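You operate a simulated robot arm through the tools that you are given. There is no shell and no other tool. Be economical: measure what you need, move in short steps, check, and stop when the job is done.

Carry out the task below with a simulated two-armed robot. There is one attempt and no reset: what you move stays moved.

Task
Pack module 62 in the cardboard box under the grey foam pad.
Fine: it lies in the lower blue drawer and goes in the foam tray; close drawer and lid, push the box about a hand's width back and set the dispatch sign to Collect.

The check looks at the end state, three seconds after you hand in, the way a careful person would. Anything else that was tipped, shoved, dropped, spilled or broken makes it a failure. A push-on lid holds only when it is set on centred and level and pressed home; a screw cap is set on level and turned clockwise until tight.

Robot
Two 7-joint arms with fingered hands on one trunk, on a base that drives. Base frame: it is fixed to the floor where the robot stands at the start and does not move with it; the origin is under the middle of the robot, x ahead of it, y to its left, z up. Lengths are in mm, angles in degrees, forces in N, time in s.
The left shoulder is at the start at [30, 120, 838], the right one opposite. With the tool pointing down near the work surface each hand reaches from about 100 to 620 mm from the robot's upright axis, wherever it stands, measured 20 degrees to its own side. Places, roughly: box [1200, -800, 700]; box lid [1300, -700, 900]; cans slider [1700, -1500, 800]; cardboard box [1250, -750, 750]; dispatch slider [600, -200, 700]; fans slider [1800, -1500, 1100]; foam tray (20x15x5 cm) [1200, -800, 700]; fuses slider [300, 200, 700]; lower blue drawer [600, 100, 400]; nest [1200, -800, 800]. Payload 4 kg a hand.
Tool frame (each hand has its own): the origin (TCP) lies between the finger pads and is the grasp point; the fingertips stand 19 mm ahead of it; z points along the fingers, y is the line along which they close. The gripper opens to 120 mm. The gripper's body begins 53 mm behind the TCP. The gripper is a hand of 3 fingers: y runs from the thumb to the fingers, the wrist lies at [0, 0, -219] in the tool frame.
Orientation is that of the tool frame in the base frame, as a unit quaternion [x, y, z, w]. With the fingers straight down and closing along the base's y, the tool's x points along the base's -x, its y along +y and its z along -z.

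Tools
- The arms move only by the tool send_rows. It takes "left_deltas", "right_deltas" or both (then of equal length, played together; a hand with none holds still); each is a list of rows, each an object of numbers (a shift or turn left out is 0): "dx", "dy", "dz": the shift along the tool's x, y, z in units of 300 mm (1.0 is 300 mm); "ax", "ay", "az": the turn, a rotation vector about the tool's x, y, z in units of 45 degrees (1.0 is 45 degrees). In form: [{"dx": .., "dy": .., "dz": .., "ax": .., "ay": .., "az": ..}, ...]. A call has 1 to 12 rows; each row is the pose to reach, as a shift and turn from the pose commanded when the call began, along the tool's axes at that moment. A call with a number of a shift or a turn outside -1 to 1 is refused whole. Rows are played at 5 a second. More than 50 mm and 8.6 degrees between two rows, and nothing of the call is played. A pose out of reach is approached as far as the arm can. The call stops where the force on the tool passes 90 N (or 10 N more than at its start, if that is more) or the arm is blocked; 0.2 s more then pass. In this call time passes only in rows, and 0.2 s behind the last. The reply holds the time, the measured pose of the TCP, the force on the tool along the base axes, the opening and the grip force, in the units named above and with some noise, with the torque about the TCP (base axes, N m) and any sound that the robot's microphone picked up, and new pictures: "pictures" is both (left out), scene, wrist or none (wrist: the cameras of the hands that moved).
- Cameras (640 x 400 px; columns grow to the right, rows downward): "scene" is now at [32.7, -28.8, 1379.8]; the picture's right is [-0.60, -0.80, 0.00], its down [-0.72, 0.54, -0.43] and it looks along [0.34, -0.26, -0.90] (base axes); focal length 215 px, centre (320, 200). "left" rides on the left gripper at [-66, -4, -79] in its tool frame; the picture's right is [0.05, -1.00, 0.00], its down [0.76, 0.04, -0.64] and it looks along [0.64, 0.03, 0.77] (tool axes); focal length 251 px, centre (320, 200). "right" rides on the right gripper at [66, -4, -79] in its tool frame; the picture's right is [0.05, 1.00, 0.00], its down [-0.76, 0.04, -0.64] and it looks along [-0.64, 0.04, 0.77] (tool axes); focal length 251 px, centre (320, 200). There is no depth. A picture from a camera that has moved, and an enlarged one, comes with that camera's place and axes in the base frame and with its lens. The place of the scene camera against the robot may be out by one fixed shift of up to 18 mm in any direction.
- slide_trunk(by): slides the trunk up (or, below 0, down) by that many mm; the arms and the scene camera ride with it, the base frame stays. It gives what a move gives, with no picture.
- roll_base(legs): drives the robot by 1 to 6 legs, each [ahead, turn to the left] in mm and degrees, along the robot's own axes; the way and the turn of a leg run together, so that a leg with both is an arc; at most 1500 mm and 180 degrees a leg. The arms and the cameras ride along, it lands a little off, and it stops where it bumps. It gives what a move gives, and a new picture of the scene camera.
- finger_targets(finger1, finger2, thumb_bend, hand): sets how far each is bent, from 0 (flat) to 1 (curled in); at 0.3 the hand is open as for a grip, at 0.7 the pads meet at the TCP. One left out holds its place. A second passes; each finger stops where it meets its share of the squeeze, and holds until it gets a number again. It is the only way to open and close the hand. It gives what a move gives, with no picture; readings hold the bend of each and the force on the fingers (four entries, about 0 where the hand has none), thumb and palm.
- head_to(pan, tilt): turns the head with the scene camera to pan (to the left, within 120 degrees either way) and tilt (down, from -29 to 69), counted from straight ahead of the robot. It gives what a move gives, and a new picture of the scene camera.
- close_up(camera, box): a new picture of the part [left, top, right, bottom] of that camera's present view, enlarged. The clock stands still meanwhile.
- finish_job(): hands the job in; it is judged then, once.

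Go step by step. Nothing tells you exact positions but the pictures and the camera data: compare them with the known pose of the tool, close in by small moves and look again before you grip or let go. The budget is 120 turns and 260 pictures, counting those below and the enlarged ones. Unless the task says otherwise, let go and move clear before handing in, and close with one line.

The tools are called after "Emit:" as name(argument=value, ...) on one line, values as JSON. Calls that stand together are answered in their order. send_rows: Moves the arms, as the interface text tells. Its arguments: {"type":"object","properties":{"left_deltas":{"type":"array","items":{"type":"object","properties":{"dx":{"type":"number"},"dy":{"type":"number"},"dz":{"type":"number"},"ax":{"type":"number"},"ay":{"type":"number"},"az":{"type":"number"}}}},"right_deltas":{"type":"array","items":{"type":"object","properties":{"dx":{"type":"number"},"dy":{"type":"number"},"dz":{"type":"number"},"ax":{"type":"number"},"ay":{"type":"number"},"az":{"type":"number"}}}},"pictures":{"type":"string","enum":["both","scene","wrist","none"]}},"required":[]} The other tools are called the same way: slide_trunk (by) slides the trunk up or down; finger_targets (finger1, finger2, thumb_bend, hand) moves the fingers one by one; roll_base (legs) drives the base; head_to (pan, tilt) turns the head that bears the scene camera; close_up (camera, box) takes an enlarged picture of a part of a camera's view; finish_job () hands the job in.

At the start:

```text
clock: 0.0
left_eef_pos: [501.1, -42.2, 984.2]
left_tool_rot: [-0.002, 1.0, 0.0, 0.0]
left_wrist_force: [0.1, -1.0, 0.1]
left_torque: [0.0, 0.03, 0.0]
left_width: 119.9
left_grasp_force: 0.0
left_shape: jaw
left_bend: [0.3, 0.3, 0.3]
left_finger forces: [0.1, 0.0, 0.0, 0.0, 0.2, 0.0]
right_eef_pos: [275.2, -360.1, 1052.1]
right_tool_rot: [-0.003, 1.0, 0.0, 0.001]
right_wrist_force: [0.0, -0.2, 0.8]
right_torque: [0.0, 0.01, 0.01]
right_width: 119.9
right_grasp_force: 0.0
right_shape: jaw
right_bend: [0.3, 0.3, 0.3]
right_finger forces: [0.0, 0.0, 0.0, 0.0, 0.0, 0.0]
trunk travel left (down, up): [-50.0, 490.0]
robot x, y, heading: [-1.4, -2.2, -0.2]
head pan, tilt: [-36.8, 64.6]
```

scene: 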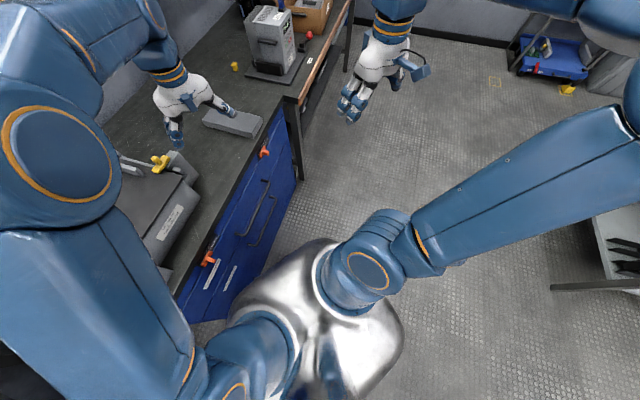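
right: 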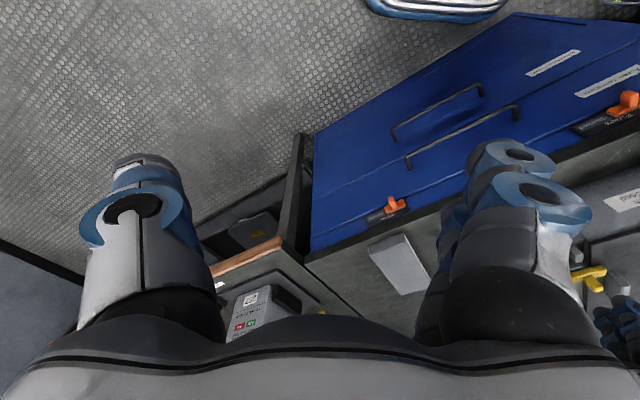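
left: 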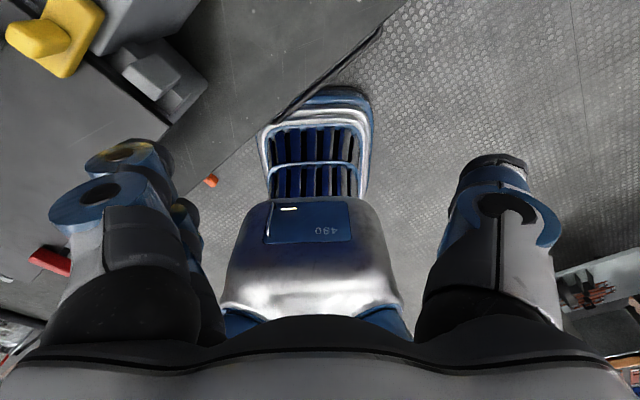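

I see a bench with blue drawers on the left-front and orange sliders on it; I need a wider look. I turn the head to look ahead and around.

Emit:
head_to(pan=0, tilt=45)

Emit:
head_to(pan=-35, tilt=25)

```text
clock: 1.0
left_eef_pos: [500.6, -43.6, 983.7]
left_tool_rot: [-0.002, 1.0, 0.0, 0.0]
left_wrist_force: [0.1, -0.3, -0.7]
left_torque: [0.02, -0.01, 0.02]
left_width: 119.8
left_grasp_force: 0.1
left_shape: jaw
left_bend: [0.3, 0.3, 0.3]
left_finger forces: [0.1, 0.0, 0.0, 0.1, 0.1, 0.1]
right_eef_pos: [274.0, -362.2, 1051.7]
right_tool_rot: [-0.001, 1.0, 0.0, 0.0]
right_wrist_force: [0.0, -0.5, -0.6]
right_torque: [0.0, -0.01, 0.03]
right_width: 120.1
right_grasp_force: 0.1
right_shape: jaw
right_bend: [0.3, 0.3, 0.3]
right_finger forces: [0.0, 0.1, 0.0, 0.0, 0.0, 0.0]
trunk travel left (down, up): [-50.0, 490.0]
robot x, y, heading: [-0.9, 2.6, 0.1]
head pan, tilt: [0.0, 45.0]
camera scene: at [65.0, 7.8, 1404.3], right [0.0, -1.0, 0.0], down [-0.71, 0.0, -0.71], along [0.71, 0.0, -0.71], focal length 215 px, centre (320, 200)
```

scene: 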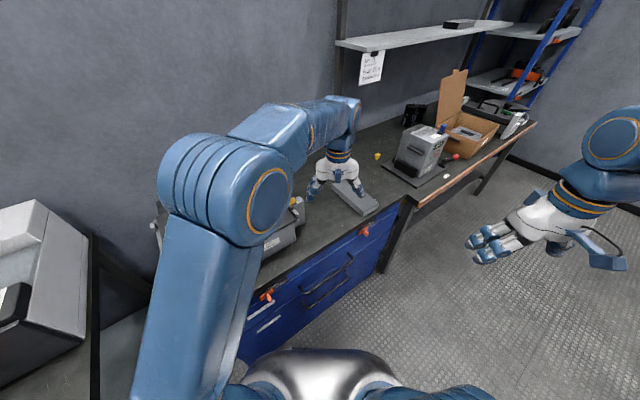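

```text
clock: 2.0
left_eef_pos: [499.4, -43.3, 983.1]
left_tool_rot: [-0.001, 1.0, 0.0, 0.0]
left_wrist_force: [-0.2, -0.8, -0.2]
left_torque: [-0.03, -0.01, -0.01]
left_width: 119.9
left_grasp_force: 0.1
left_shape: jaw
left_bend: [0.3, 0.3, 0.3]
left_finger forces: [0.0, 0.1, 0.0, 0.0, 0.1, 0.0]
right_eef_pos: [274.9, -361.3, 1051.2]
right_tool_rot: [-0.001, 1.0, 0.0, 0.001]
right_wrist_force: [0.0, 0.1, -0.1]
right_torque: [0.0, 0.01, -0.04]
right_width: 120.2
right_grasp_force: 0.0
right_shape: jaw
right_bend: [0.3, 0.3, 0.3]
right_finger forces: [0.0, 0.0, 0.0, 0.0, 0.0, 0.0]
trunk travel left (down, up): [-50.0, 490.0]
robot x, y, heading: [-1.9, 1.8, -0.0]
head pan, tilt: [-35.0, 25.0]
camera scene: at [59.2, -44.8, 1434.9], right [-0.57, -0.82, 0.0], down [-0.35, 0.24, -0.91], along [0.74, -0.52, -0.42], focal length 215 px, centre (320, 200)
```

scene: 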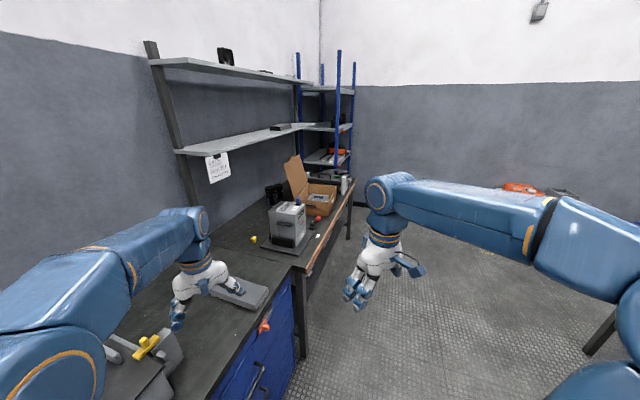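

A workbench runs diagonally from front-left to far-right, with the box on its far end. I look at the note, the box, and the sliders up close.

Emit:
close_up(camera="scene", box=[190, 140, 250, 190])

Emit:
close_up(camera="scene", box=[240, 140, 370, 260])

Emit:
close_up(camera="scene", box=[200, 260, 320, 400])

Emit:
head_to(pan=0, tilt=60)

```text
8.00 times, centred on (220, 165) of scene
camera zoom: at [59.2, -44.8, 1434.9], right [-0.57, -0.82, 0.0], down [-0.35, 0.24, -0.91], along [0.74, -0.52, -0.42], focal length 1721 px, centre (1120, 480)
```

zoom: 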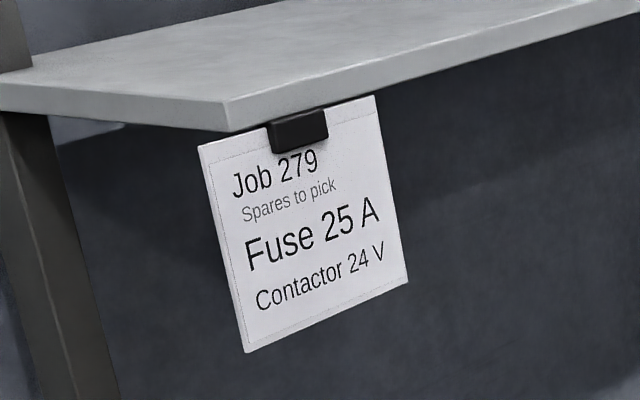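

```text
3.33 times, centred on (305, 200) of scene
camera zoom: at [59.2, -44.8, 1434.9], right [-0.57, -0.82, 0.0], down [-0.35, 0.24, -0.91], along [0.74, -0.52, -0.42], focal length 717 px, centre (370, 200)
```

zoom: 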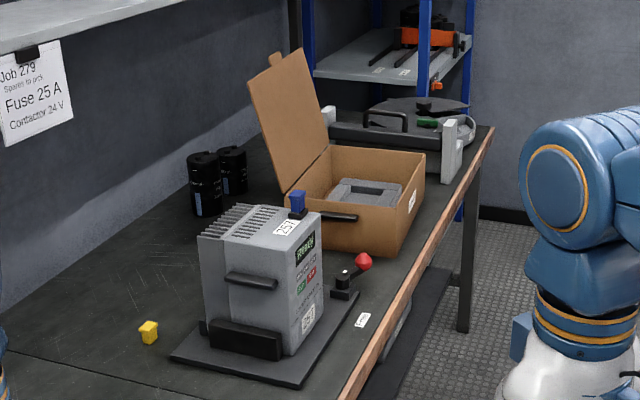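

```text
2.86 times, centred on (260, 330) of scene
camera zoom: at [59.2, -44.8, 1434.9], right [-0.57, -0.82, 0.0], down [-0.35, 0.24, -0.91], along [0.74, -0.52, -0.42], focal length 615 px, centre (491, -171)
```

zoom: 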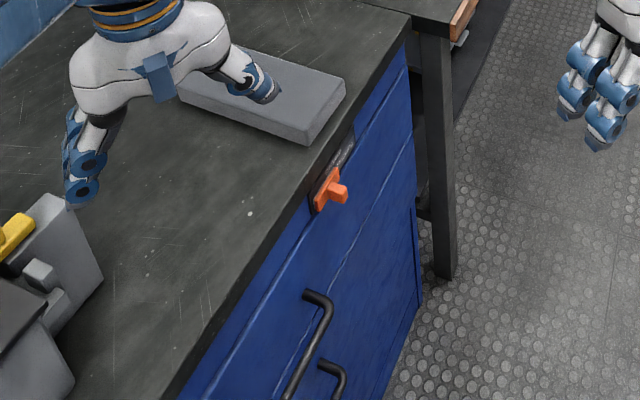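

```text
clock: 3.0
left_eef_pos: [499.8, -43.8, 983.1]
left_tool_rot: [-0.002, 1.0, 0.0, 0.0]
left_wrist_force: [0.3, 0.0, 0.0]
left_torque: [0.02, -0.03, 0.02]
left_width: 119.8
left_grasp_force: 0.0
left_shape: jaw
left_bend: [0.3, 0.3, 0.3]
left_finger forces: [0.0, 0.1, 0.0, 0.0, 0.1, 0.0]
right_eef_pos: [275.3, -360.3, 1053.1]
right_tool_rot: [-0.002, 1.0, 0.0, 0.0]
right_wrist_force: [-0.1, 0.2, -0.3]
right_torque: [0.0, -0.05, 0.0]
right_width: 119.7
right_grasp_force: 0.1
right_shape: jaw
right_bend: [0.3, 0.3, 0.3]
right_finger forces: [0.0, 0.1, 0.0, 0.0, 0.1, 0.1]
trunk travel left (down, up): [-50.0, 490.0]
robot x, y, heading: [-3.3, -2.1, -0.1]
head pan, tilt: [0.0, 60.0]
camera scene: at [50.4, 7.9, 1384.9], right [0.0, -1.0, 0.0], down [-0.87, 0.0, -0.5], along [0.5, 0.0, -0.87], focal length 215 px, centre (320, 200)
```

scene: 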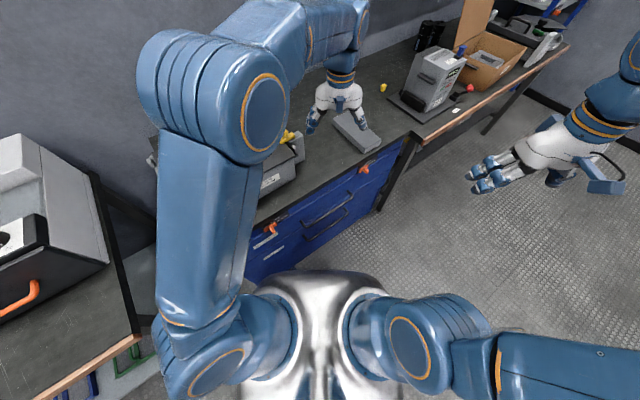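

The grey slab on the bench near the left hand looks like the foam pad. I zoom on the cabinet front, the machine and the slab.

Emit:
close_up(camera="scene", box=[235, 130, 405, 290])

Emit:
close_up(camera="scene", box=[380, 10, 560, 130])

Emit:
close_up(camera="right", box=[300, 30, 640, 260])

```text
2.50 times, centred on (320, 210) of scene
camera zoom: at [50.4, 7.9, 1384.9], right [0.0, -1.0, 0.0], down [-0.87, 0.0, -0.5], along [0.5, 0.0, -0.87], focal length 538 px, centre (320, 175)
```

zoom: 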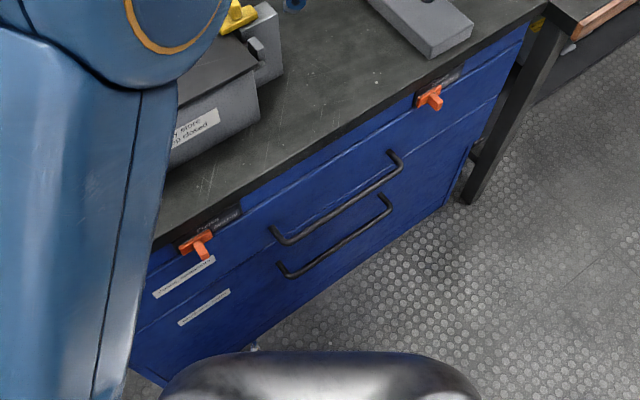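

```text
3.33 times, centred on (470, 70) of scene
camera zoom: at [50.4, 7.9, 1384.9], right [0.0, -1.0, 0.0], down [-0.87, 0.0, -0.5], along [0.5, 0.0, -0.87], focal length 717 px, centre (-180, 633)
```

zoom: 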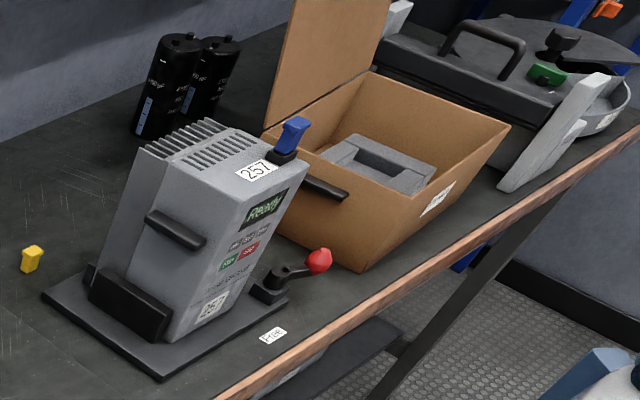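

```text
1.74 times, centred on (470, 145) of right
camera zoom: at [210.1, -366.1, 1132.1], right [-0.06, 1.0, 0.0], down [0.76, 0.04, 0.64], along [0.64, 0.04, -0.77], focal length 437 px, centre (59, 296)
```

zoom: 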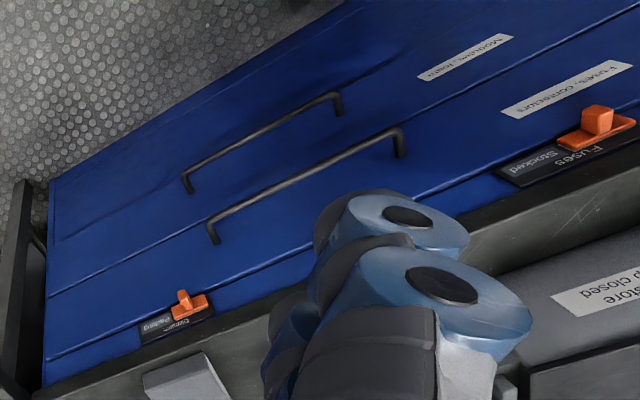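

The lower drawer front faces the robot at an angle of about 35° to the left. Before driving, I look left and right for free space.

Emit:
head_to(pan=-110, tilt=40)

Emit:
head_to(pan=85, tilt=45)

```text
clock: 4.9
left_eef_pos: [500.4, -42.6, 984.8]
left_tool_rot: [-0.002, 1.0, 0.001, 0.001]
left_wrist_force: [0.3, -0.3, -0.4]
left_torque: [-0.01, -0.01, -0.04]
left_width: 120.1
left_grasp_force: 0.0
left_shape: jaw
left_bend: [0.3, 0.3, 0.3]
left_finger forces: [0.1, 0.0, 0.0, 0.0, 0.0, 0.0]
right_eef_pos: [274.7, -361.1, 1051.2]
right_tool_rot: [-0.002, 1.0, 0.0, 0.0]
right_wrist_force: [0.2, -0.1, -0.6]
right_torque: [0.0, 0.0, 0.0]
right_width: 119.8
right_grasp_force: 0.0
right_shape: jaw
right_bend: [0.3, 0.3, 0.3]
right_finger forces: [0.1, 0.0, 0.1, 0.0, 0.1, 0.0]
trunk travel left (down, up): [-50.0, 490.0]
robot x, y, heading: [0.7, -3.5, 0.2]
head pan, tilt: [-110.0, 40.0]
camera scene: at [-45.3, -72.0, 1411.6], right [-0.94, 0.34, 0.0], down [0.22, 0.6, -0.77], along [-0.26, -0.72, -0.64], focal length 215 px, centre (320, 200)
```

scene: 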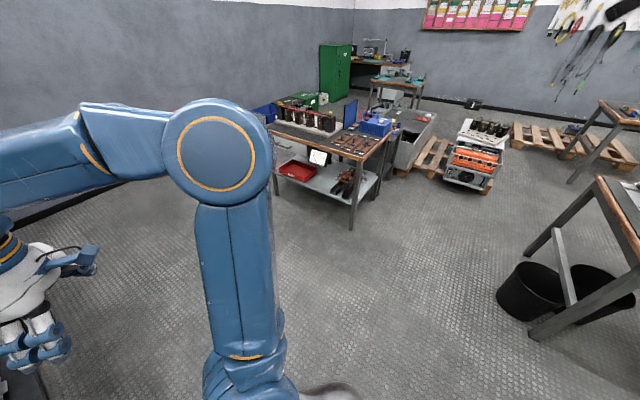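

```text
clock: 7.8
left_eef_pos: [501.2, -43.2, 983.4]
left_tool_rot: [-0.002, 1.0, 0.0, 0.0]
left_wrist_force: [-0.1, 0.4, -0.2]
left_torque: [0.0, 0.01, -0.02]
left_width: 119.8
left_grasp_force: 0.1
left_shape: jaw
left_bend: [0.3, 0.3, 0.3]
left_finger forces: [0.0, 0.0, 0.0, 0.0, 0.1, 0.0]
right_eef_pos: [274.6, -360.2, 1051.7]
right_tool_rot: [-0.001, 1.0, 0.0, 0.0]
right_wrist_force: [-0.1, 1.2, -0.7]
right_torque: [0.02, 0.03, 0.0]
right_width: 119.9
right_grasp_force: 0.0
right_shape: jaw
right_bend: [0.3, 0.3, 0.3]
right_finger forces: [0.1, 0.0, 0.1, 0.0, 0.0, 0.0]
trunk travel left (down, up): [-50.0, 490.0]
robot x, y, heading: [-0.2, 1.8, 0.0]
head pan, tilt: [85.0, 45.0]
camera scene: at [-9.2, 88.9, 1404.4], right [1.0, -0.09, 0.0], down [-0.06, -0.7, -0.71], along [0.06, 0.7, -0.71], focal length 215 px, centre (320, 200)
```

scene: 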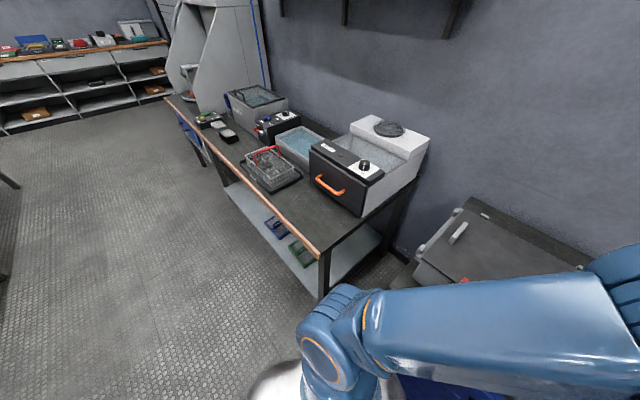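

There is ample free floor behind. I drive back and around to stand about 640 mm from the cabinet front, squarely facing it.

Emit:
roll_base(legs=[[-200, 0], [0, -73], [290, 0], [0, 108]])

Emit:
head_to(pan=0, tilt=45)

```text
clock: 11.5
left_eef_pos: [111.2, -402.1, 984.4]
left_tool_rot: [0.4, 0.917, 0.001, 0.0]
left_wrist_force: [0.6, -0.1, -1.0]
left_torque: [0.05, 0.01, 0.01]
left_width: 120.0
left_grasp_force: 0.1
left_shape: jaw
left_bend: [0.3, 0.3, 0.3]
left_finger forces: [0.0, 0.0, 0.0, 0.0, 0.0, 0.0]
right_eef_pos: [-274.2, -450.7, 1050.8]
right_tool_rot: [0.4, 0.916, 0.001, -0.001]
right_wrist_force: [-0.2, -1.4, -0.2]
right_torque: [0.02, -0.01, -0.02]
right_width: 119.9
right_grasp_force: 0.1
right_shape: jaw
right_bend: [0.3, 0.3, 0.3]
right_finger forces: [0.1, 0.0, 0.0, 0.0, 0.0, 0.0]
trunk travel left (down, up): [-50.0, 490.0]
robot x, y, heading: [-163.2, 31.1, -48.7]
head pan, tilt: [85.0, 45.0]
stopped in leg 2: the robot was blocked; the commanded pose is now the measured one
camera scene: at [-107.0, 98.0, 1404.5], right [0.59, -0.81, 0.0], down [-0.57, -0.42, -0.71], along [0.57, 0.42, -0.71], focal length 215 px, centre (320, 200)
```

scene: 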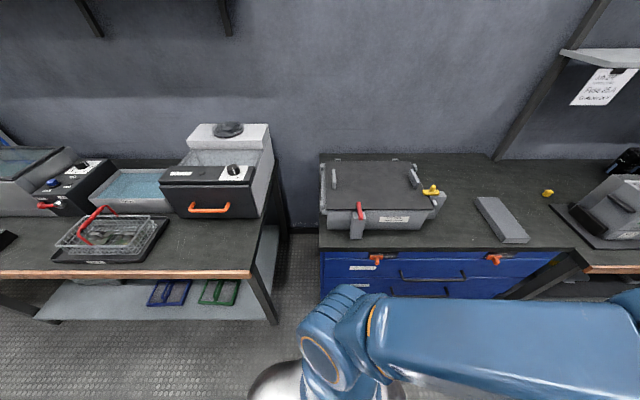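

```text
clock: 13.1
left_eef_pos: [111.5, -399.3, 985.1]
left_tool_rot: [0.4, 0.917, -0.001, 0.0]
left_wrist_force: [-0.4, -0.2, -0.3]
left_torque: [0.02, 0.01, -0.03]
left_width: 120.0
left_grasp_force: 0.1
left_shape: jaw
left_bend: [0.3, 0.3, 0.3]
left_finger forces: [0.0, 0.0, 0.1, 0.1, 0.1, 0.1]
right_eef_pos: [-275.4, -447.6, 1052.4]
right_tool_rot: [0.401, 0.916, 0.0, 0.0]
right_wrist_force: [0.6, 0.0, -0.2]
right_torque: [0.01, -0.01, 0.01]
right_width: 120.0
right_grasp_force: 0.0
right_shape: jaw
right_bend: [0.3, 0.3, 0.3]
right_finger forces: [0.0, 0.0, 0.1, 0.0, 0.0, 0.1]
trunk travel left (down, up): [-50.0, 490.0]
robot x, y, heading: [-162.3, 29.3, -48.6]
head pan, tilt: [0.0, 45.0]
camera scene: at [-118.9, -7.0, 1404.4], right [-0.75, -0.66, 0.0], down [-0.47, 0.53, -0.71], along [0.47, -0.53, -0.71], focal length 215 px, centre (320, 200)
```

scene: 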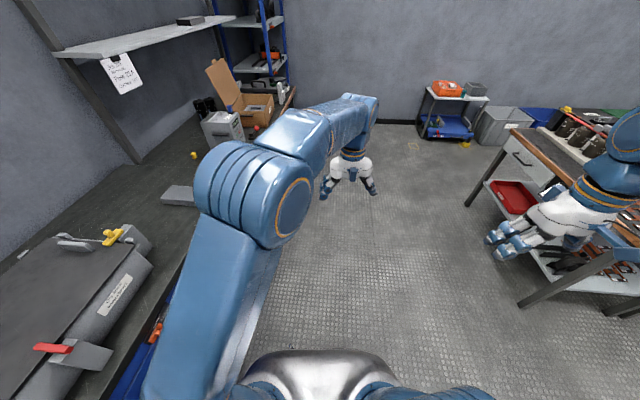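

The turn was blocked; I look to both sides to find what touches.

Emit:
head_to(pan=-75, tilt=50)

Emit:
head_to(pan=120, tilt=60)

Emit:
head_to(pan=-120, tilt=60)

```text
clock: 14.6
left_eef_pos: [112.5, -398.8, 986.8]
left_tool_rot: [0.4, 0.917, -0.001, 0.001]
left_wrist_force: [0.4, -1.1, 0.5]
left_torque: [0.0, -0.02, 0.0]
left_width: 120.3
left_grasp_force: 0.1
left_shape: jaw
left_bend: [0.3, 0.3, 0.3]
left_finger forces: [0.1, 0.0, 0.0, 0.1, 0.0, 0.0]
right_eef_pos: [-276.5, -447.3, 1052.8]
right_tool_rot: [0.402, 0.916, 0.0, 0.0]
right_wrist_force: [1.2, 0.0, -0.2]
right_torque: [-0.03, -0.01, 0.03]
right_width: 119.8
right_grasp_force: 0.3
right_shape: jaw
right_bend: [0.3, 0.3, 0.3]
right_finger forces: [0.1, 0.0, 0.1, 0.0, 0.0, 0.0]
trunk travel left (down, up): [-50.0, 490.0]
robot x, y, heading: [-161.3, 26.4, -48.8]
head pan, tilt: [-75.0, 50.0]
camera scene: at [-215.3, -10.0, 1397.5], right [-0.83, 0.55, 0.0], down [0.42, 0.64, -0.64], along [-0.36, -0.53, -0.77], focal length 215 px, centre (320, 200)
```

scene: 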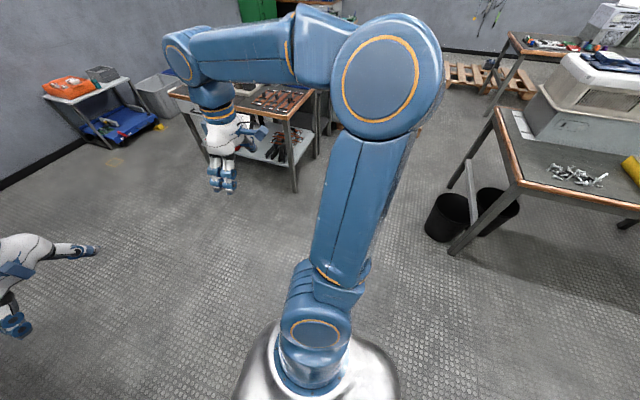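

```text
clock: 17.4
left_eef_pos: [111.5, -399.8, 985.8]
left_tool_rot: [0.399, 0.917, 0.0, 0.0]
left_wrist_force: [-0.6, 0.4, -0.4]
left_torque: [-0.02, 0.01, 0.02]
left_width: 120.0
left_grasp_force: 0.0
left_shape: jaw
left_bend: [0.3, 0.3, 0.3]
left_finger forces: [0.0, 0.0, 0.0, 0.0, 0.1, 0.0]
right_eef_pos: [-275.0, -447.2, 1052.8]
right_tool_rot: [0.401, 0.916, 0.0, 0.0]
right_wrist_force: [0.1, -0.7, 0.7]
right_torque: [-0.01, 0.01, -0.01]
right_width: 119.9
right_grasp_force: 0.0
right_shape: jaw
right_bend: [0.3, 0.3, 0.3]
right_finger forces: [0.0, 0.0, 0.0, 0.0, 0.0, 0.1]
trunk travel left (down, up): [-50.0, 490.0]
robot x, y, heading: [-158.8, 27.3, -48.6]
head pan, tilt: [120.0, 60.0]
camera scene: at [-151.2, 117.2, 1384.9], right [0.95, -0.32, 0.0], down [-0.28, -0.82, -0.5], along [0.16, 0.47, -0.87], focal length 215 px, centre (320, 200)
```

scene: 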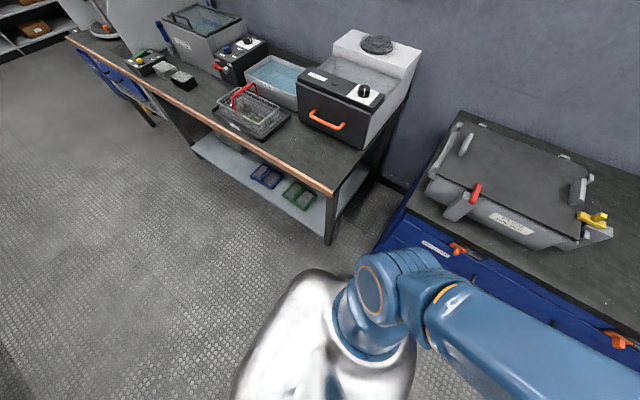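

```text
clock: 20.8
left_eef_pos: [112.8, -399.6, 985.1]
left_tool_rot: [0.399, 0.917, -0.001, 0.0]
left_wrist_force: [0.6, 0.6, 0.7]
left_torque: [0.02, 0.0, 0.01]
left_width: 120.1
left_grasp_force: 0.0
left_shape: jaw
left_bend: [0.3, 0.3, 0.3]
left_finger forces: [0.0, 0.1, 0.0, 0.0, 0.0, 0.0]
right_eef_pos: [-275.4, -447.5, 1052.0]
right_tool_rot: [0.401, 0.916, 0.0, 0.0]
right_wrist_force: [-0.3, 0.4, -0.8]
right_torque: [0.02, 0.0, 0.02]
right_width: 120.3
right_grasp_force: 0.1
right_shape: jaw
right_bend: [0.3, 0.3, 0.3]
right_finger forces: [0.0, 0.0, 0.0, 0.0, 0.0, 0.0]
trunk travel left (down, up): [-50.0, 490.0]
robot x, y, heading: [-162.6, 29.2, -48.6]
head pan, tilt: [-120.0, 60.0]
camera scene: at [-238.0, 41.0, 1384.9], right [-0.2, 0.98, 0.0], down [0.85, 0.17, -0.5], along [-0.49, -0.1, -0.87], focal length 215 px, centre (320, 200)
```

scene: 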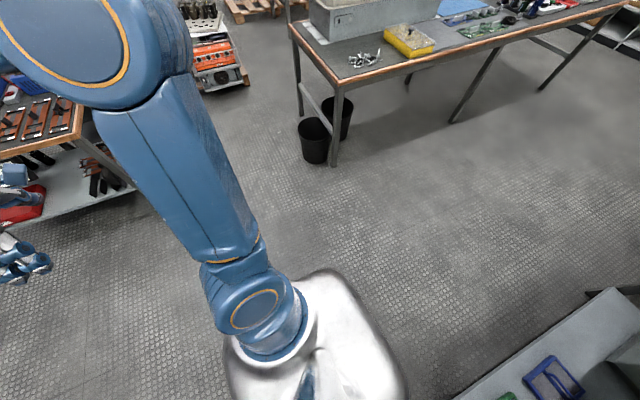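

The rear of the base is near the left bench's shelf, so I drive forward clear of it, then out into the free floor and turn to face the cabinet.

Emit:
roll_base(legs=[[150, 0], [0, -51], [300, 0]])

```text
clock: 24.0
left_eef_pos: [-130.7, -584.9, 985.8]
left_tool_rot: [0.689, 0.724, -0.001, 0.0]
left_wrist_force: [-0.1, -1.1, -0.1]
left_torque: [0.02, -0.02, 0.0]
left_width: 120.1
left_grasp_force: 0.1
left_shape: jaw
left_bend: [0.3, 0.3, 0.3]
left_finger forces: [0.0, 0.1, 0.0, 0.0, 0.0, 0.0]
right_eef_pos: [-458.5, -374.7, 1050.2]
right_tool_rot: [0.69, 0.724, 0.001, 0.0]
right_wrist_force: [-0.6, -0.8, 0.4]
right_torque: [0.03, -0.02, 0.0]
right_width: 120.0
right_grasp_force: 0.2
right_shape: jaw
right_bend: [0.3, 0.3, 0.3]
right_finger forces: [0.0, 0.1, 0.0, 0.0, 0.0, 0.0]
trunk travel left (down, up): [-50.0, 490.0]
robot x, y, heading: [-21.2, -73.5, -89.8]
head pan, tilt: [-120.0, 60.0]
stopped in leg 2: the robot was blocked; the commanded pose is now the measured one
camera scene: at [-79.6, -15.9, 1384.9], right [0.49, 0.87, 0.0], down [0.75, -0.43, -0.5], along [-0.43, 0.25, -0.87], focal length 215 px, centre (320, 200)
```

scene: 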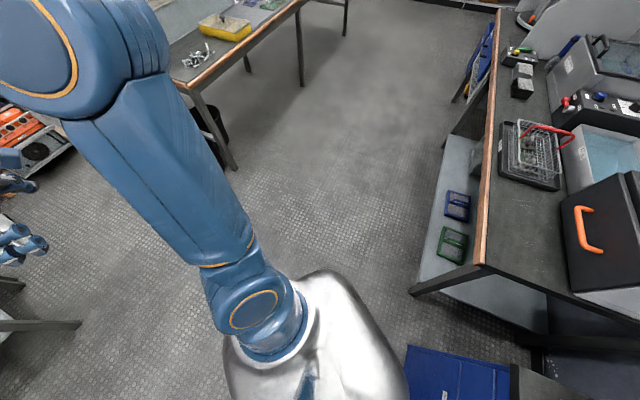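

The base tail is long (about 430 mm); now it points at the cabinet, so I drive forward and then turn the front toward the cabinet.

Emit:
roll_base(legs=[[330, 0], [0, 125]])

Emit:
head_to(pan=0, tilt=55)

```text
clock: 28.4
left_eef_pos: [251.4, -851.3, 987.2]
left_tool_rot: [0.372, 0.928, -0.002, 0.001]
left_wrist_force: [-0.2, 0.2, -0.6]
left_torque: [-0.02, -0.01, 0.04]
left_width: 119.9
left_grasp_force: 0.1
left_shape: jaw
left_bend: [0.3, 0.3, 0.3]
left_finger forces: [0.0, 0.1, 0.0, 0.0, 0.0, 0.1]
right_eef_pos: [-132.9, -923.8, 1054.3]
right_tool_rot: [0.374, 0.927, -0.001, -0.001]
right_wrist_force: [0.7, -0.4, -0.5]
right_torque: [-0.01, 0.0, -0.01]
right_width: 119.9
right_grasp_force: 0.1
right_shape: jaw
right_bend: [0.3, 0.3, 0.3]
right_finger forces: [0.0, 0.0, 0.0, 0.0, 0.0, 0.1]
trunk travel left (down, up): [-50.0, 490.0]
robot x, y, heading: [-55.7, -435.6, -46.6]
head pan, tilt: [-120.0, 60.0]
stopped in leg 2: the robot was blocked; the commanded pose is now the measured one
camera scene: at [-129.7, -429.8, 1385.0], right [-0.24, 0.97, 0.0], down [0.84, 0.2, -0.5], along [-0.49, -0.12, -0.87], focal length 215 px, centre (320, 200)
```

scene: 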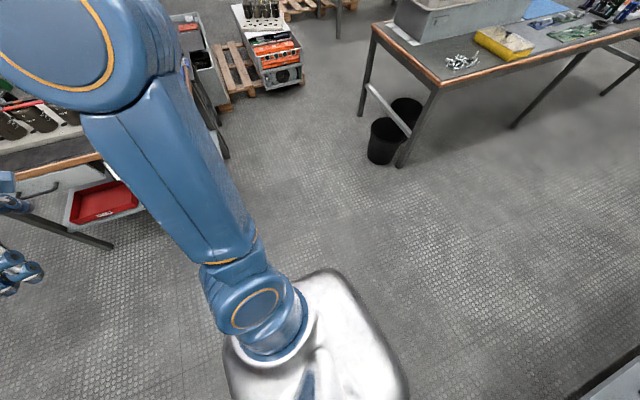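

```text
clock: 30.4
left_eef_pos: [249.4, -852.4, 987.4]
left_tool_rot: [0.373, 0.928, -0.001, 0.0]
left_wrist_force: [0.7, -0.3, 0.2]
left_torque: [0.02, -0.01, 0.01]
left_width: 120.3
left_grasp_force: 0.1
left_shape: jaw
left_bend: [0.3, 0.3, 0.3]
left_finger forces: [0.0, 0.0, 0.0, 0.1, 0.0, 0.1]
right_eef_pos: [-133.8, -925.1, 1053.2]
right_tool_rot: [0.373, 0.928, 0.0, -0.001]
right_wrist_force: [0.1, -0.6, -0.7]
right_torque: [0.01, -0.05, 0.01]
right_width: 119.9
right_grasp_force: 0.0
right_shape: jaw
right_bend: [0.3, 0.3, 0.3]
right_finger forces: [0.0, 0.0, 0.1, 0.1, 0.0, 0.0]
trunk travel left (down, up): [-50.0, 490.0]
robot x, y, heading: [-53.1, -438.0, -46.1]
head pan, tilt: [0.0, 55.0]
camera scene: at [-16.6, -467.9, 1390.9], right [-0.72, -0.69, 0.0], down [-0.57, 0.59, -0.57], along [0.4, -0.41, -0.82], focal length 215 px, centre (320, 200)
```

scene: 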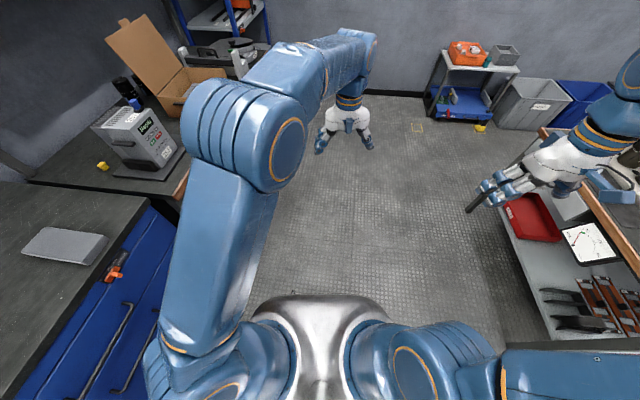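

The turns seem to stop after about 45° each without an obvious obstacle; I try a smaller turn.

Emit:
roll_base(legs=[[0, 40]])

```text
clock: 32.7
left_eef_pos: [442.2, -569.1, 987.1]
left_tool_rot: [0.043, 0.999, -0.002, 0.001]
left_wrist_force: [0.3, 0.4, 0.0]
left_torque: [0.0, 0.01, -0.01]
left_width: 120.3
left_grasp_force: 0.1
left_shape: jaw
left_bend: [0.3, 0.3, 0.3]
left_finger forces: [0.0, 0.1, 0.0, 0.0, 0.0, 0.0]
right_eef_pos: [190.2, -866.4, 1054.1]
right_tool_rot: [0.043, 0.999, -0.002, 0.001]
right_wrist_force: [-0.4, 0.1, 0.6]
right_torque: [0.03, -0.02, -0.02]
right_width: 120.1
right_grasp_force: 0.1
right_shape: jaw
right_bend: [0.3, 0.3, 0.3]
right_finger forces: [0.0, 0.1, 0.0, 0.0, 0.0, 0.1]
trunk travel left (down, up): [-50.0, 490.0]
robot x, y, heading: [-61.3, -481.3, -6.5]
head pan, tilt: [0.0, 55.0]
stopped in leg 1: the robot was blocked; the commanded pose is now the measured one
camera scene: at [-7.0, -477.6, 1391.0], right [-0.12, -0.99, 0.0], down [-0.81, 0.09, -0.57], along [0.57, -0.07, -0.82], focal length 215 px, centre (320, 200)
```

scene: 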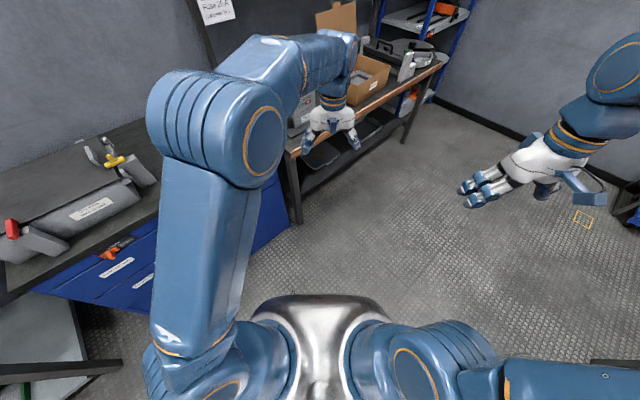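

The turn did complete; the base simply slips sideways in a turn and reports blocked. I use smaller turns to end facing the cabinet.

Emit:
roll_base(legs=[[0, 21]])

Emit:
roll_base(legs=[[0, 20]])

```text
clock: 34.2
left_eef_pos: [444.8, -382.7, 986.5]
left_tool_rot: [-0.139, 0.99, -0.001, 0.0]
left_wrist_force: [-0.4, -0.1, -0.3]
left_torque: [0.01, -0.01, 0.03]
left_width: 120.4
left_grasp_force: 0.0
left_shape: jaw
left_bend: [0.3, 0.3, 0.3]
left_finger forces: [0.0, 0.1, 0.1, 0.0, 0.1, 0.1]
right_eef_pos: [315.4, -750.8, 1053.3]
right_tool_rot: [-0.141, 0.99, 0.0, 0.0]
right_wrist_force: [-0.1, 0.2, 0.4]
right_torque: [0.04, 0.02, 0.04]
right_width: 119.9
right_grasp_force: 0.0
right_shape: jaw
right_bend: [0.3, 0.3, 0.3]
right_finger forces: [0.0, 0.0, 0.1, 0.1, 0.0, 0.0]
trunk travel left (down, up): [-50.0, 490.0]
robot x, y, heading: [-49.5, -502.8, 14.4]
head pan, tilt: [0.0, 55.0]
camera scene: at [1.3, -482.0, 1390.9], right [0.25, -0.97, 0.0], down [-0.79, -0.2, -0.57], along [0.56, 0.14, -0.82], focal length 215 px, centre (320, 200)
```

scene: 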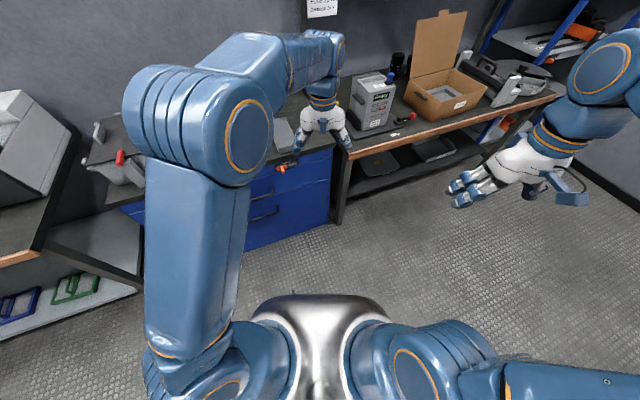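

```text
clock: 35.7
left_eef_pos: [373.0, -219.0, 986.4]
left_tool_rot: [-0.309, 0.951, -0.001, 0.001]
left_wrist_force: [-0.4, 0.8, -0.3]
left_torque: [0.02, 0.02, 0.06]
left_width: 120.2
left_grasp_force: 0.0
left_shape: jaw
left_bend: [0.3, 0.3, 0.3]
left_finger forces: [0.0, 0.0, 0.0, 0.1, 0.0, 0.1]
right_eef_pos: [378.4, -608.4, 1052.8]
right_tool_rot: [-0.309, 0.951, -0.001, 0.001]
right_wrist_force: [-0.4, 0.5, 0.4]
right_torque: [0.02, 0.04, 0.02]
right_width: 120.1
right_grasp_force: 0.1
right_shape: jaw
right_bend: [0.3, 0.3, 0.3]
right_finger forces: [0.0, 0.0, 0.0, 0.0, 0.0, 0.1]
trunk travel left (down, up): [-50.0, 490.0]
robot x, y, heading: [-39.9, -518.5, 34.4]
head pan, tilt: [0.0, 55.0]
camera scene: at [6.9, -482.3, 1390.9], right [0.56, -0.83, 0.0], down [-0.68, -0.46, -0.57], along [0.47, 0.32, -0.82], focal length 215 px, centre (320, 200)
```

scene: 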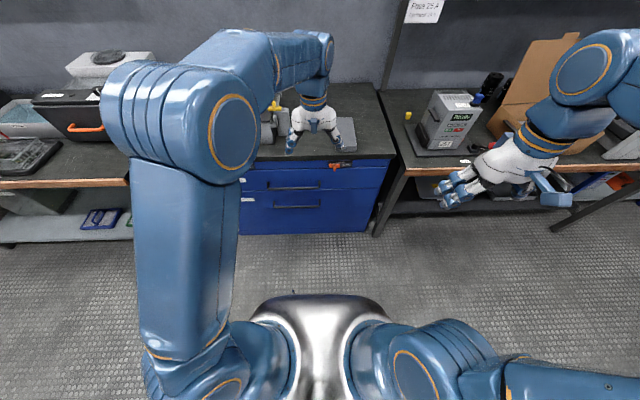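

The robot now faces the cabinet squarely about 720 mm away; the lower handle is at about 130 mm left and z≈400. I lower the left hand in front of the cabinet while rolling it so that it can close vertically on the bar.

Emit:
send_rows(left_deltas=[{"dz": 0.125, "dy": 0.045, "dx": 0.02, "az": 0.125}, {"dz": 0.25, "dy": 0.09, "dx": 0.04, "az": 0.25}, {"dz": 0.375, "dy": 0.135, "dx": 0.06, "az": 0.375}, {"dz": 0.5, "dy": 0.18, "dx": 0.08, "az": 0.5}, {"dz": 0.625, "dy": 0.225, "dx": 0.1, "az": 0.625}, {"dz": 0.75, "dy": 0.27, "dx": 0.12, "az": 0.75}, {"dz": 0.875, "dy": 0.315, "dx": 0.14, "az": 0.875}, {"dz": 1.0, "dy": 0.36, "dx": 0.16, "az": 1.0}], pictures="both")

Emit:
slide_trunk(by=-45)

```text
clock: 37.5
left_eef_pos: [272.7, -159.0, 686.1]
left_tool_rot: [0.079, 0.997, 0.0, 0.001]
left_wrist_force: [0.2, -0.6, 0.0]
left_torque: [0.0, 0.03, 0.01]
left_width: 119.9
left_grasp_force: 0.1
left_shape: jaw
left_bend: [0.3, 0.3, 0.3]
left_finger forces: [0.0, 0.0, 0.0, 0.1, 0.0, 0.0]
right_eef_pos: [378.3, -607.9, 1051.4]
right_tool_rot: [-0.31, 0.951, -0.001, 0.001]
right_wrist_force: [0.0, -0.5, 0.7]
right_torque: [-0.01, 0.02, -0.01]
right_width: 120.1
right_grasp_force: 0.0
right_shape: jaw
right_bend: [0.3, 0.3, 0.3]
right_finger forces: [0.1, 0.0, 0.1, 0.1, 0.1, 0.1]
trunk travel left (down, up): [-50.0, 490.0]
robot x, y, heading: [-40.9, -521.1, 34.3]
head pan, tilt: [0.0, 55.0]
camera scene: at [6.8, -481.8, 1390.9], right [0.56, -0.83, 0.0], down [-0.68, -0.46, -0.57], along [0.47, 0.32, -0.82], focal length 215 px, centre (320, 200)
camera left: at [337.6, -173.3, 765.1], right [-0.21, -0.98, 0.0], down [-0.75, 0.16, 0.64], along [-0.63, 0.14, -0.77], focal length 251 px, centre (320, 200)
```

scene: 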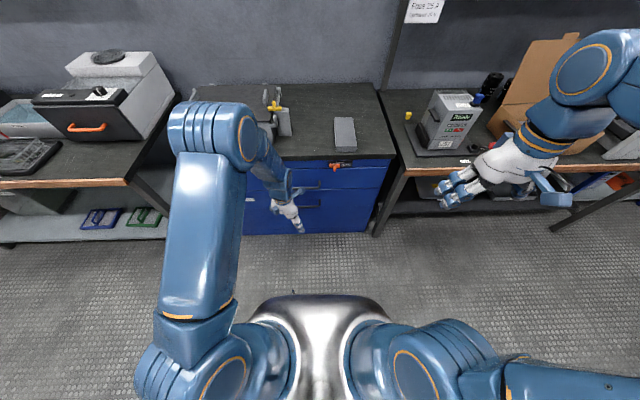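
left: 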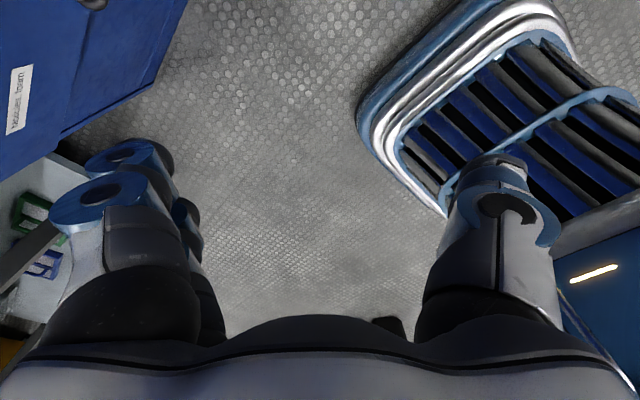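

```text
clock: 38.4
left_eef_pos: [271.8, -160.8, 642.4]
left_tool_rot: [0.079, 0.997, 0.0, 0.001]
left_wrist_force: [0.6, 0.4, 0.7]
left_torque: [0.04, -0.01, 0.04]
left_width: 119.8
left_grasp_force: 0.0
left_shape: jaw
left_bend: [0.3, 0.3, 0.3]
left_finger forces: [0.0, 0.0, 0.0, 0.0, 0.0, 0.0]
right_eef_pos: [377.4, -608.3, 1008.7]
right_tool_rot: [-0.31, 0.951, 0.0, 0.0]
right_wrist_force: [-0.5, 0.0, 0.5]
right_torque: [0.02, 0.0, 0.0]
right_width: 120.2
right_grasp_force: 0.1
right_shape: jaw
right_bend: [0.3, 0.3, 0.3]
right_finger forces: [0.0, 0.0, 0.0, 0.0, 0.0, 0.0]
trunk travel left (down, up): [-5.0, 535.0]
robot x, y, heading: [-39.2, -521.5, 34.2]
head pan, tilt: [0.0, 55.0]
```

The hand lowered well. I complete the roll, lowering some more, and zoom on the handles.

Emit:
send_rows(left_deltas=[{"dz": 0.06, "az": 0.167}, {"dz": 0.12, "az": 0.333}, {"dz": 0.18, "az": 0.5}, {"dz": 0.24, "az": 0.667}, {"dz": 0.3, "az": 0.833}, {"dz": 0.35, "az": 1.0}], pictures="none")

Emit:
close_up(camera="scene", box=[220, 100, 410, 240])

```text
clock: 39.8
left_eef_pos: [272.6, -161.1, 536.1]
left_tool_rot: [0.455, 0.891, -0.001, 0.001]
left_wrist_force: [0.5, -0.2, -0.1]
left_torque: [-0.01, 0.01, -0.03]
left_width: 119.9
left_grasp_force: 0.0
left_shape: jaw
left_bend: [0.3, 0.3, 0.3]
left_finger forces: [0.0, 0.0, 0.0, 0.0, 0.0, 0.0]
right_eef_pos: [378.4, -607.9, 1007.5]
right_tool_rot: [-0.311, 0.95, 0.0, 0.001]
right_wrist_force: [0.8, 0.2, 0.0]
right_torque: [0.02, 0.01, -0.01]
right_width: 119.8
right_grasp_force: 0.1
right_shape: jaw
right_bend: [0.3, 0.3, 0.3]
right_finger forces: [0.1, 0.0, 0.0, 0.1, 0.0, 0.0]
trunk travel left (down, up): [-5.0, 535.0]
robot x, y, heading: [-40.6, -520.4, 34.5]
head pan, tilt: [0.0, 55.0]
```

```text
2.86 times, centred on (315, 170) of scene
camera zoom: at [6.6, -482.1, 1345.9], right [0.56, -0.83, 0.0], down [-0.68, -0.46, -0.57], along [0.47, 0.32, -0.82], focal length 615 px, centre (334, 286)
```

zoom: 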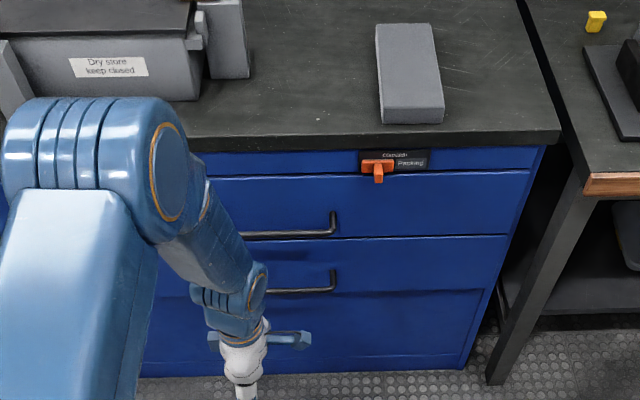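

Handle bar ends show at z≈440–450, right end near l≈0. I pitch the hand up 45° so it points forward-down.

Emit:
send_rows(left_deltas=[{"dz": 0.05, "ax": -0.167}, {"dz": 0.1, "ax": -0.333}, {"dz": 0.15, "ax": -0.5}, {"dz": 0.2, "ax": -0.667}, {"dz": 0.25, "ax": -0.833}, {"dz": 0.3, "ax": -1.0}], pictures="none")

Emit:
send_rows(left_deltas=[{"ax": -0.167}, {"ax": -0.333}, {"ax": -0.5}, {"ax": -0.6}], pictures="both")

Emit:
close_up(camera="scene", box=[220, 130, 380, 250])

```text
clock: 41.2
left_eef_pos: [272.8, -161.0, 446.7]
left_tool_rot: [0.419, 0.823, 0.343, 0.174]
left_wrist_force: [0.0, 0.2, 1.2]
left_torque: [-0.03, 0.03, 0.02]
left_width: 120.2
left_grasp_force: 0.2
left_shape: jaw
left_bend: [0.3, 0.3, 0.3]
left_finger forces: [0.0, 0.0, 0.1, 0.1, 0.0, 0.0]
right_eef_pos: [377.8, -607.5, 1008.4]
right_tool_rot: [-0.31, 0.951, -0.001, 0.002]
right_wrist_force: [-0.3, 0.8, -0.1]
right_torque: [0.01, 0.02, 0.01]
right_width: 119.7
right_grasp_force: 0.1
right_shape: jaw
right_bend: [0.3, 0.3, 0.3]
right_finger forces: [0.1, 0.0, 0.1, 0.0, 0.0, 0.0]
trunk travel left (down, up): [-5.0, 535.0]
robot x, y, heading: [-43.6, -519.8, 34.5]
head pan, tilt: [0.0, 55.0]
```

```text
clock: 42.2
left_eef_pos: [272.5, -160.8, 447.2]
left_tool_rot: [0.367, 0.72, 0.524, 0.267]
left_wrist_force: [0.5, 0.2, 0.1]
left_torque: [0.0, 0.01, 0.01]
left_width: 120.1
left_grasp_force: 0.0
left_shape: jaw
left_bend: [0.3, 0.3, 0.3]
left_finger forces: [0.1, 0.1, 0.0, 0.1, 0.0, 0.0]
right_eef_pos: [376.9, -607.8, 1007.9]
right_tool_rot: [-0.31, 0.951, -0.001, 0.002]
right_wrist_force: [-0.5, -0.4, 0.0]
right_torque: [0.01, 0.0, 0.0]
right_width: 120.1
right_grasp_force: 0.1
right_shape: jaw
right_bend: [0.3, 0.3, 0.3]
right_finger forces: [0.0, 0.0, 0.1, 0.1, 0.0, 0.0]
trunk travel left (down, up): [-5.0, 535.0]
robot x, y, heading: [-40.1, -517.4, 34.3]
head pan, tilt: [0.0, 55.0]
camera scene: at [6.5, -482.2, 1345.9], right [0.56, -0.83, 0.0], down [-0.68, -0.46, -0.57], along [0.47, 0.32, -0.82], focal length 215 px, centre (320, 200)
camera left: at [250.5, -258.3, 467.4], right [-0.28, -0.14, -0.95], down [-0.93, 0.27, 0.24], along [0.22, 0.95, -0.2], focal length 251 px, centre (320, 200)
```

scene: 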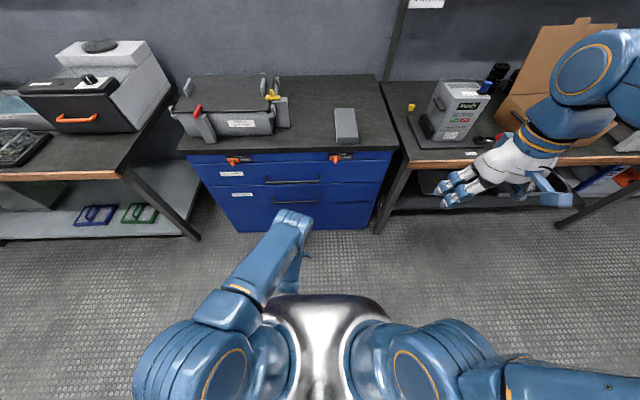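
left: 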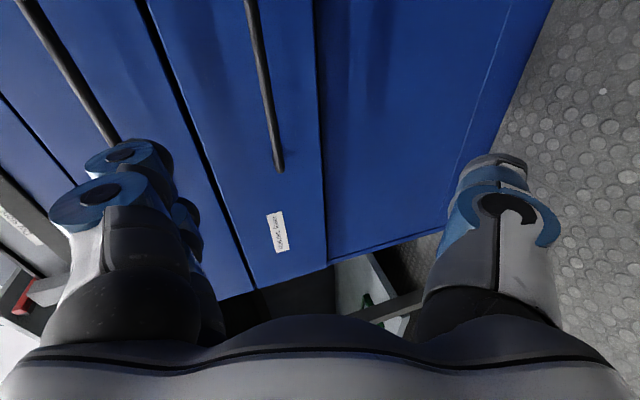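

```text
3.33 times, centred on (300, 190) of scene
camera zoom: at [6.5, -482.2, 1345.9], right [0.56, -0.83, 0.0], down [-0.68, -0.46, -0.57], along [0.47, 0.32, -0.82], focal length 717 px, centre (387, 233)
```

zoom: 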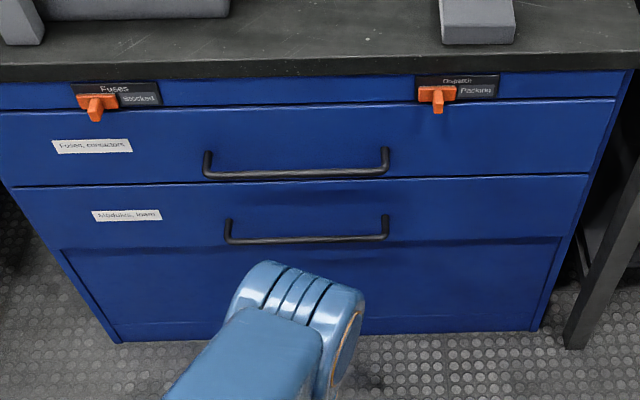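

Triangulating the bar from both cameras gives f≈667 mm ahead, z≈441, spanning l 0 to 235. I advance with the open hand to about 65 mm short of it.

Emit:
send_rows(left_deltas=[{"dz": 0.15, "dy": 0.042}, {"dz": 0.3, "dy": 0.084}, {"dz": 0.45, "dy": 0.127}], pictures="wrist")

```text
clock: 43.0
left_eef_pos: [384.7, -79.1, 441.2]
left_tool_rot: [0.366, 0.721, 0.524, 0.267]
left_wrist_force: [0.4, -1.1, -0.1]
left_torque: [-0.03, 0.0, 0.0]
left_width: 120.0
left_grasp_force: 0.1
left_shape: jaw
left_bend: [0.3, 0.3, 0.3]
left_finger forces: [0.0, 0.0, 0.0, 0.0, 0.0, 0.0]
right_eef_pos: [377.3, -608.2, 1008.4]
right_tool_rot: [-0.311, 0.951, -0.001, 0.001]
right_wrist_force: [-0.3, -1.3, 0.4]
right_torque: [0.01, 0.0, 0.02]
right_width: 119.8
right_grasp_force: 0.0
right_shape: jaw
right_bend: [0.3, 0.3, 0.3]
right_finger forces: [0.1, 0.1, 0.0, 0.0, 0.1, 0.1]
trunk travel left (down, up): [-5.0, 535.0]
robot x, y, heading: [-43.4, -519.2, 34.4]
head pan, tilt: [0.0, 55.0]
camera left: at [363.3, -176.3, 462.3], right [-0.28, -0.14, -0.95], down [-0.93, 0.27, 0.24], along [0.22, 0.95, -0.2], focal length 251 px, centre (320, 200)
```

left: 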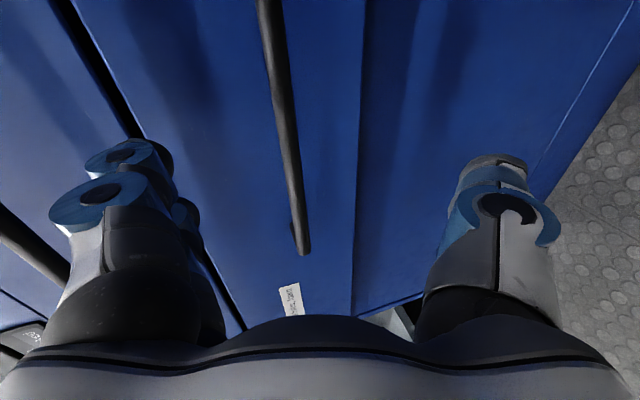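

Refined: the bar is about 50 mm ahead of the TCP. I close in.

Emit:
send_rows(left_deltas=[{"dz": 0.08, "dy": 0.03}, {"dz": 0.158, "dy": 0.061}], pictures="wrist")

```text
clock: 43.6
left_eef_pos: [427.2, -48.1, 442.8]
left_tool_rot: [0.367, 0.721, 0.523, 0.268]
left_wrist_force: [0.2, 0.1, -0.4]
left_torque: [-0.02, 0.0, 0.0]
left_width: 120.2
left_grasp_force: 0.1
left_shape: jaw
left_bend: [0.3, 0.3, 0.3]
left_finger forces: [0.1, 0.0, 0.1, 0.0, 0.0, 0.1]
right_eef_pos: [378.2, -609.3, 1008.2]
right_tool_rot: [-0.31, 0.951, 0.0, 0.001]
right_wrist_force: [-0.5, 0.1, 0.3]
right_torque: [-0.03, -0.01, 0.0]
right_width: 120.0
right_grasp_force: 0.1
right_shape: jaw
right_bend: [0.3, 0.3, 0.3]
right_finger forces: [0.0, 0.1, 0.1, 0.0, 0.1, 0.0]
trunk travel left (down, up): [-5.0, 535.0]
robot x, y, heading: [-39.6, -519.8, 34.4]
head pan, tilt: [0.0, 55.0]
camera left: at [404.9, -146.3, 464.1], right [-0.28, -0.14, -0.95], down [-0.93, 0.27, 0.24], along [0.22, 0.95, -0.2], focal length 251 px, centre (320, 200)
```

left: 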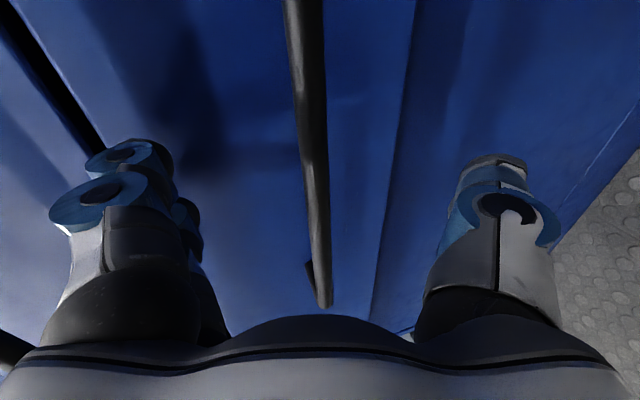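

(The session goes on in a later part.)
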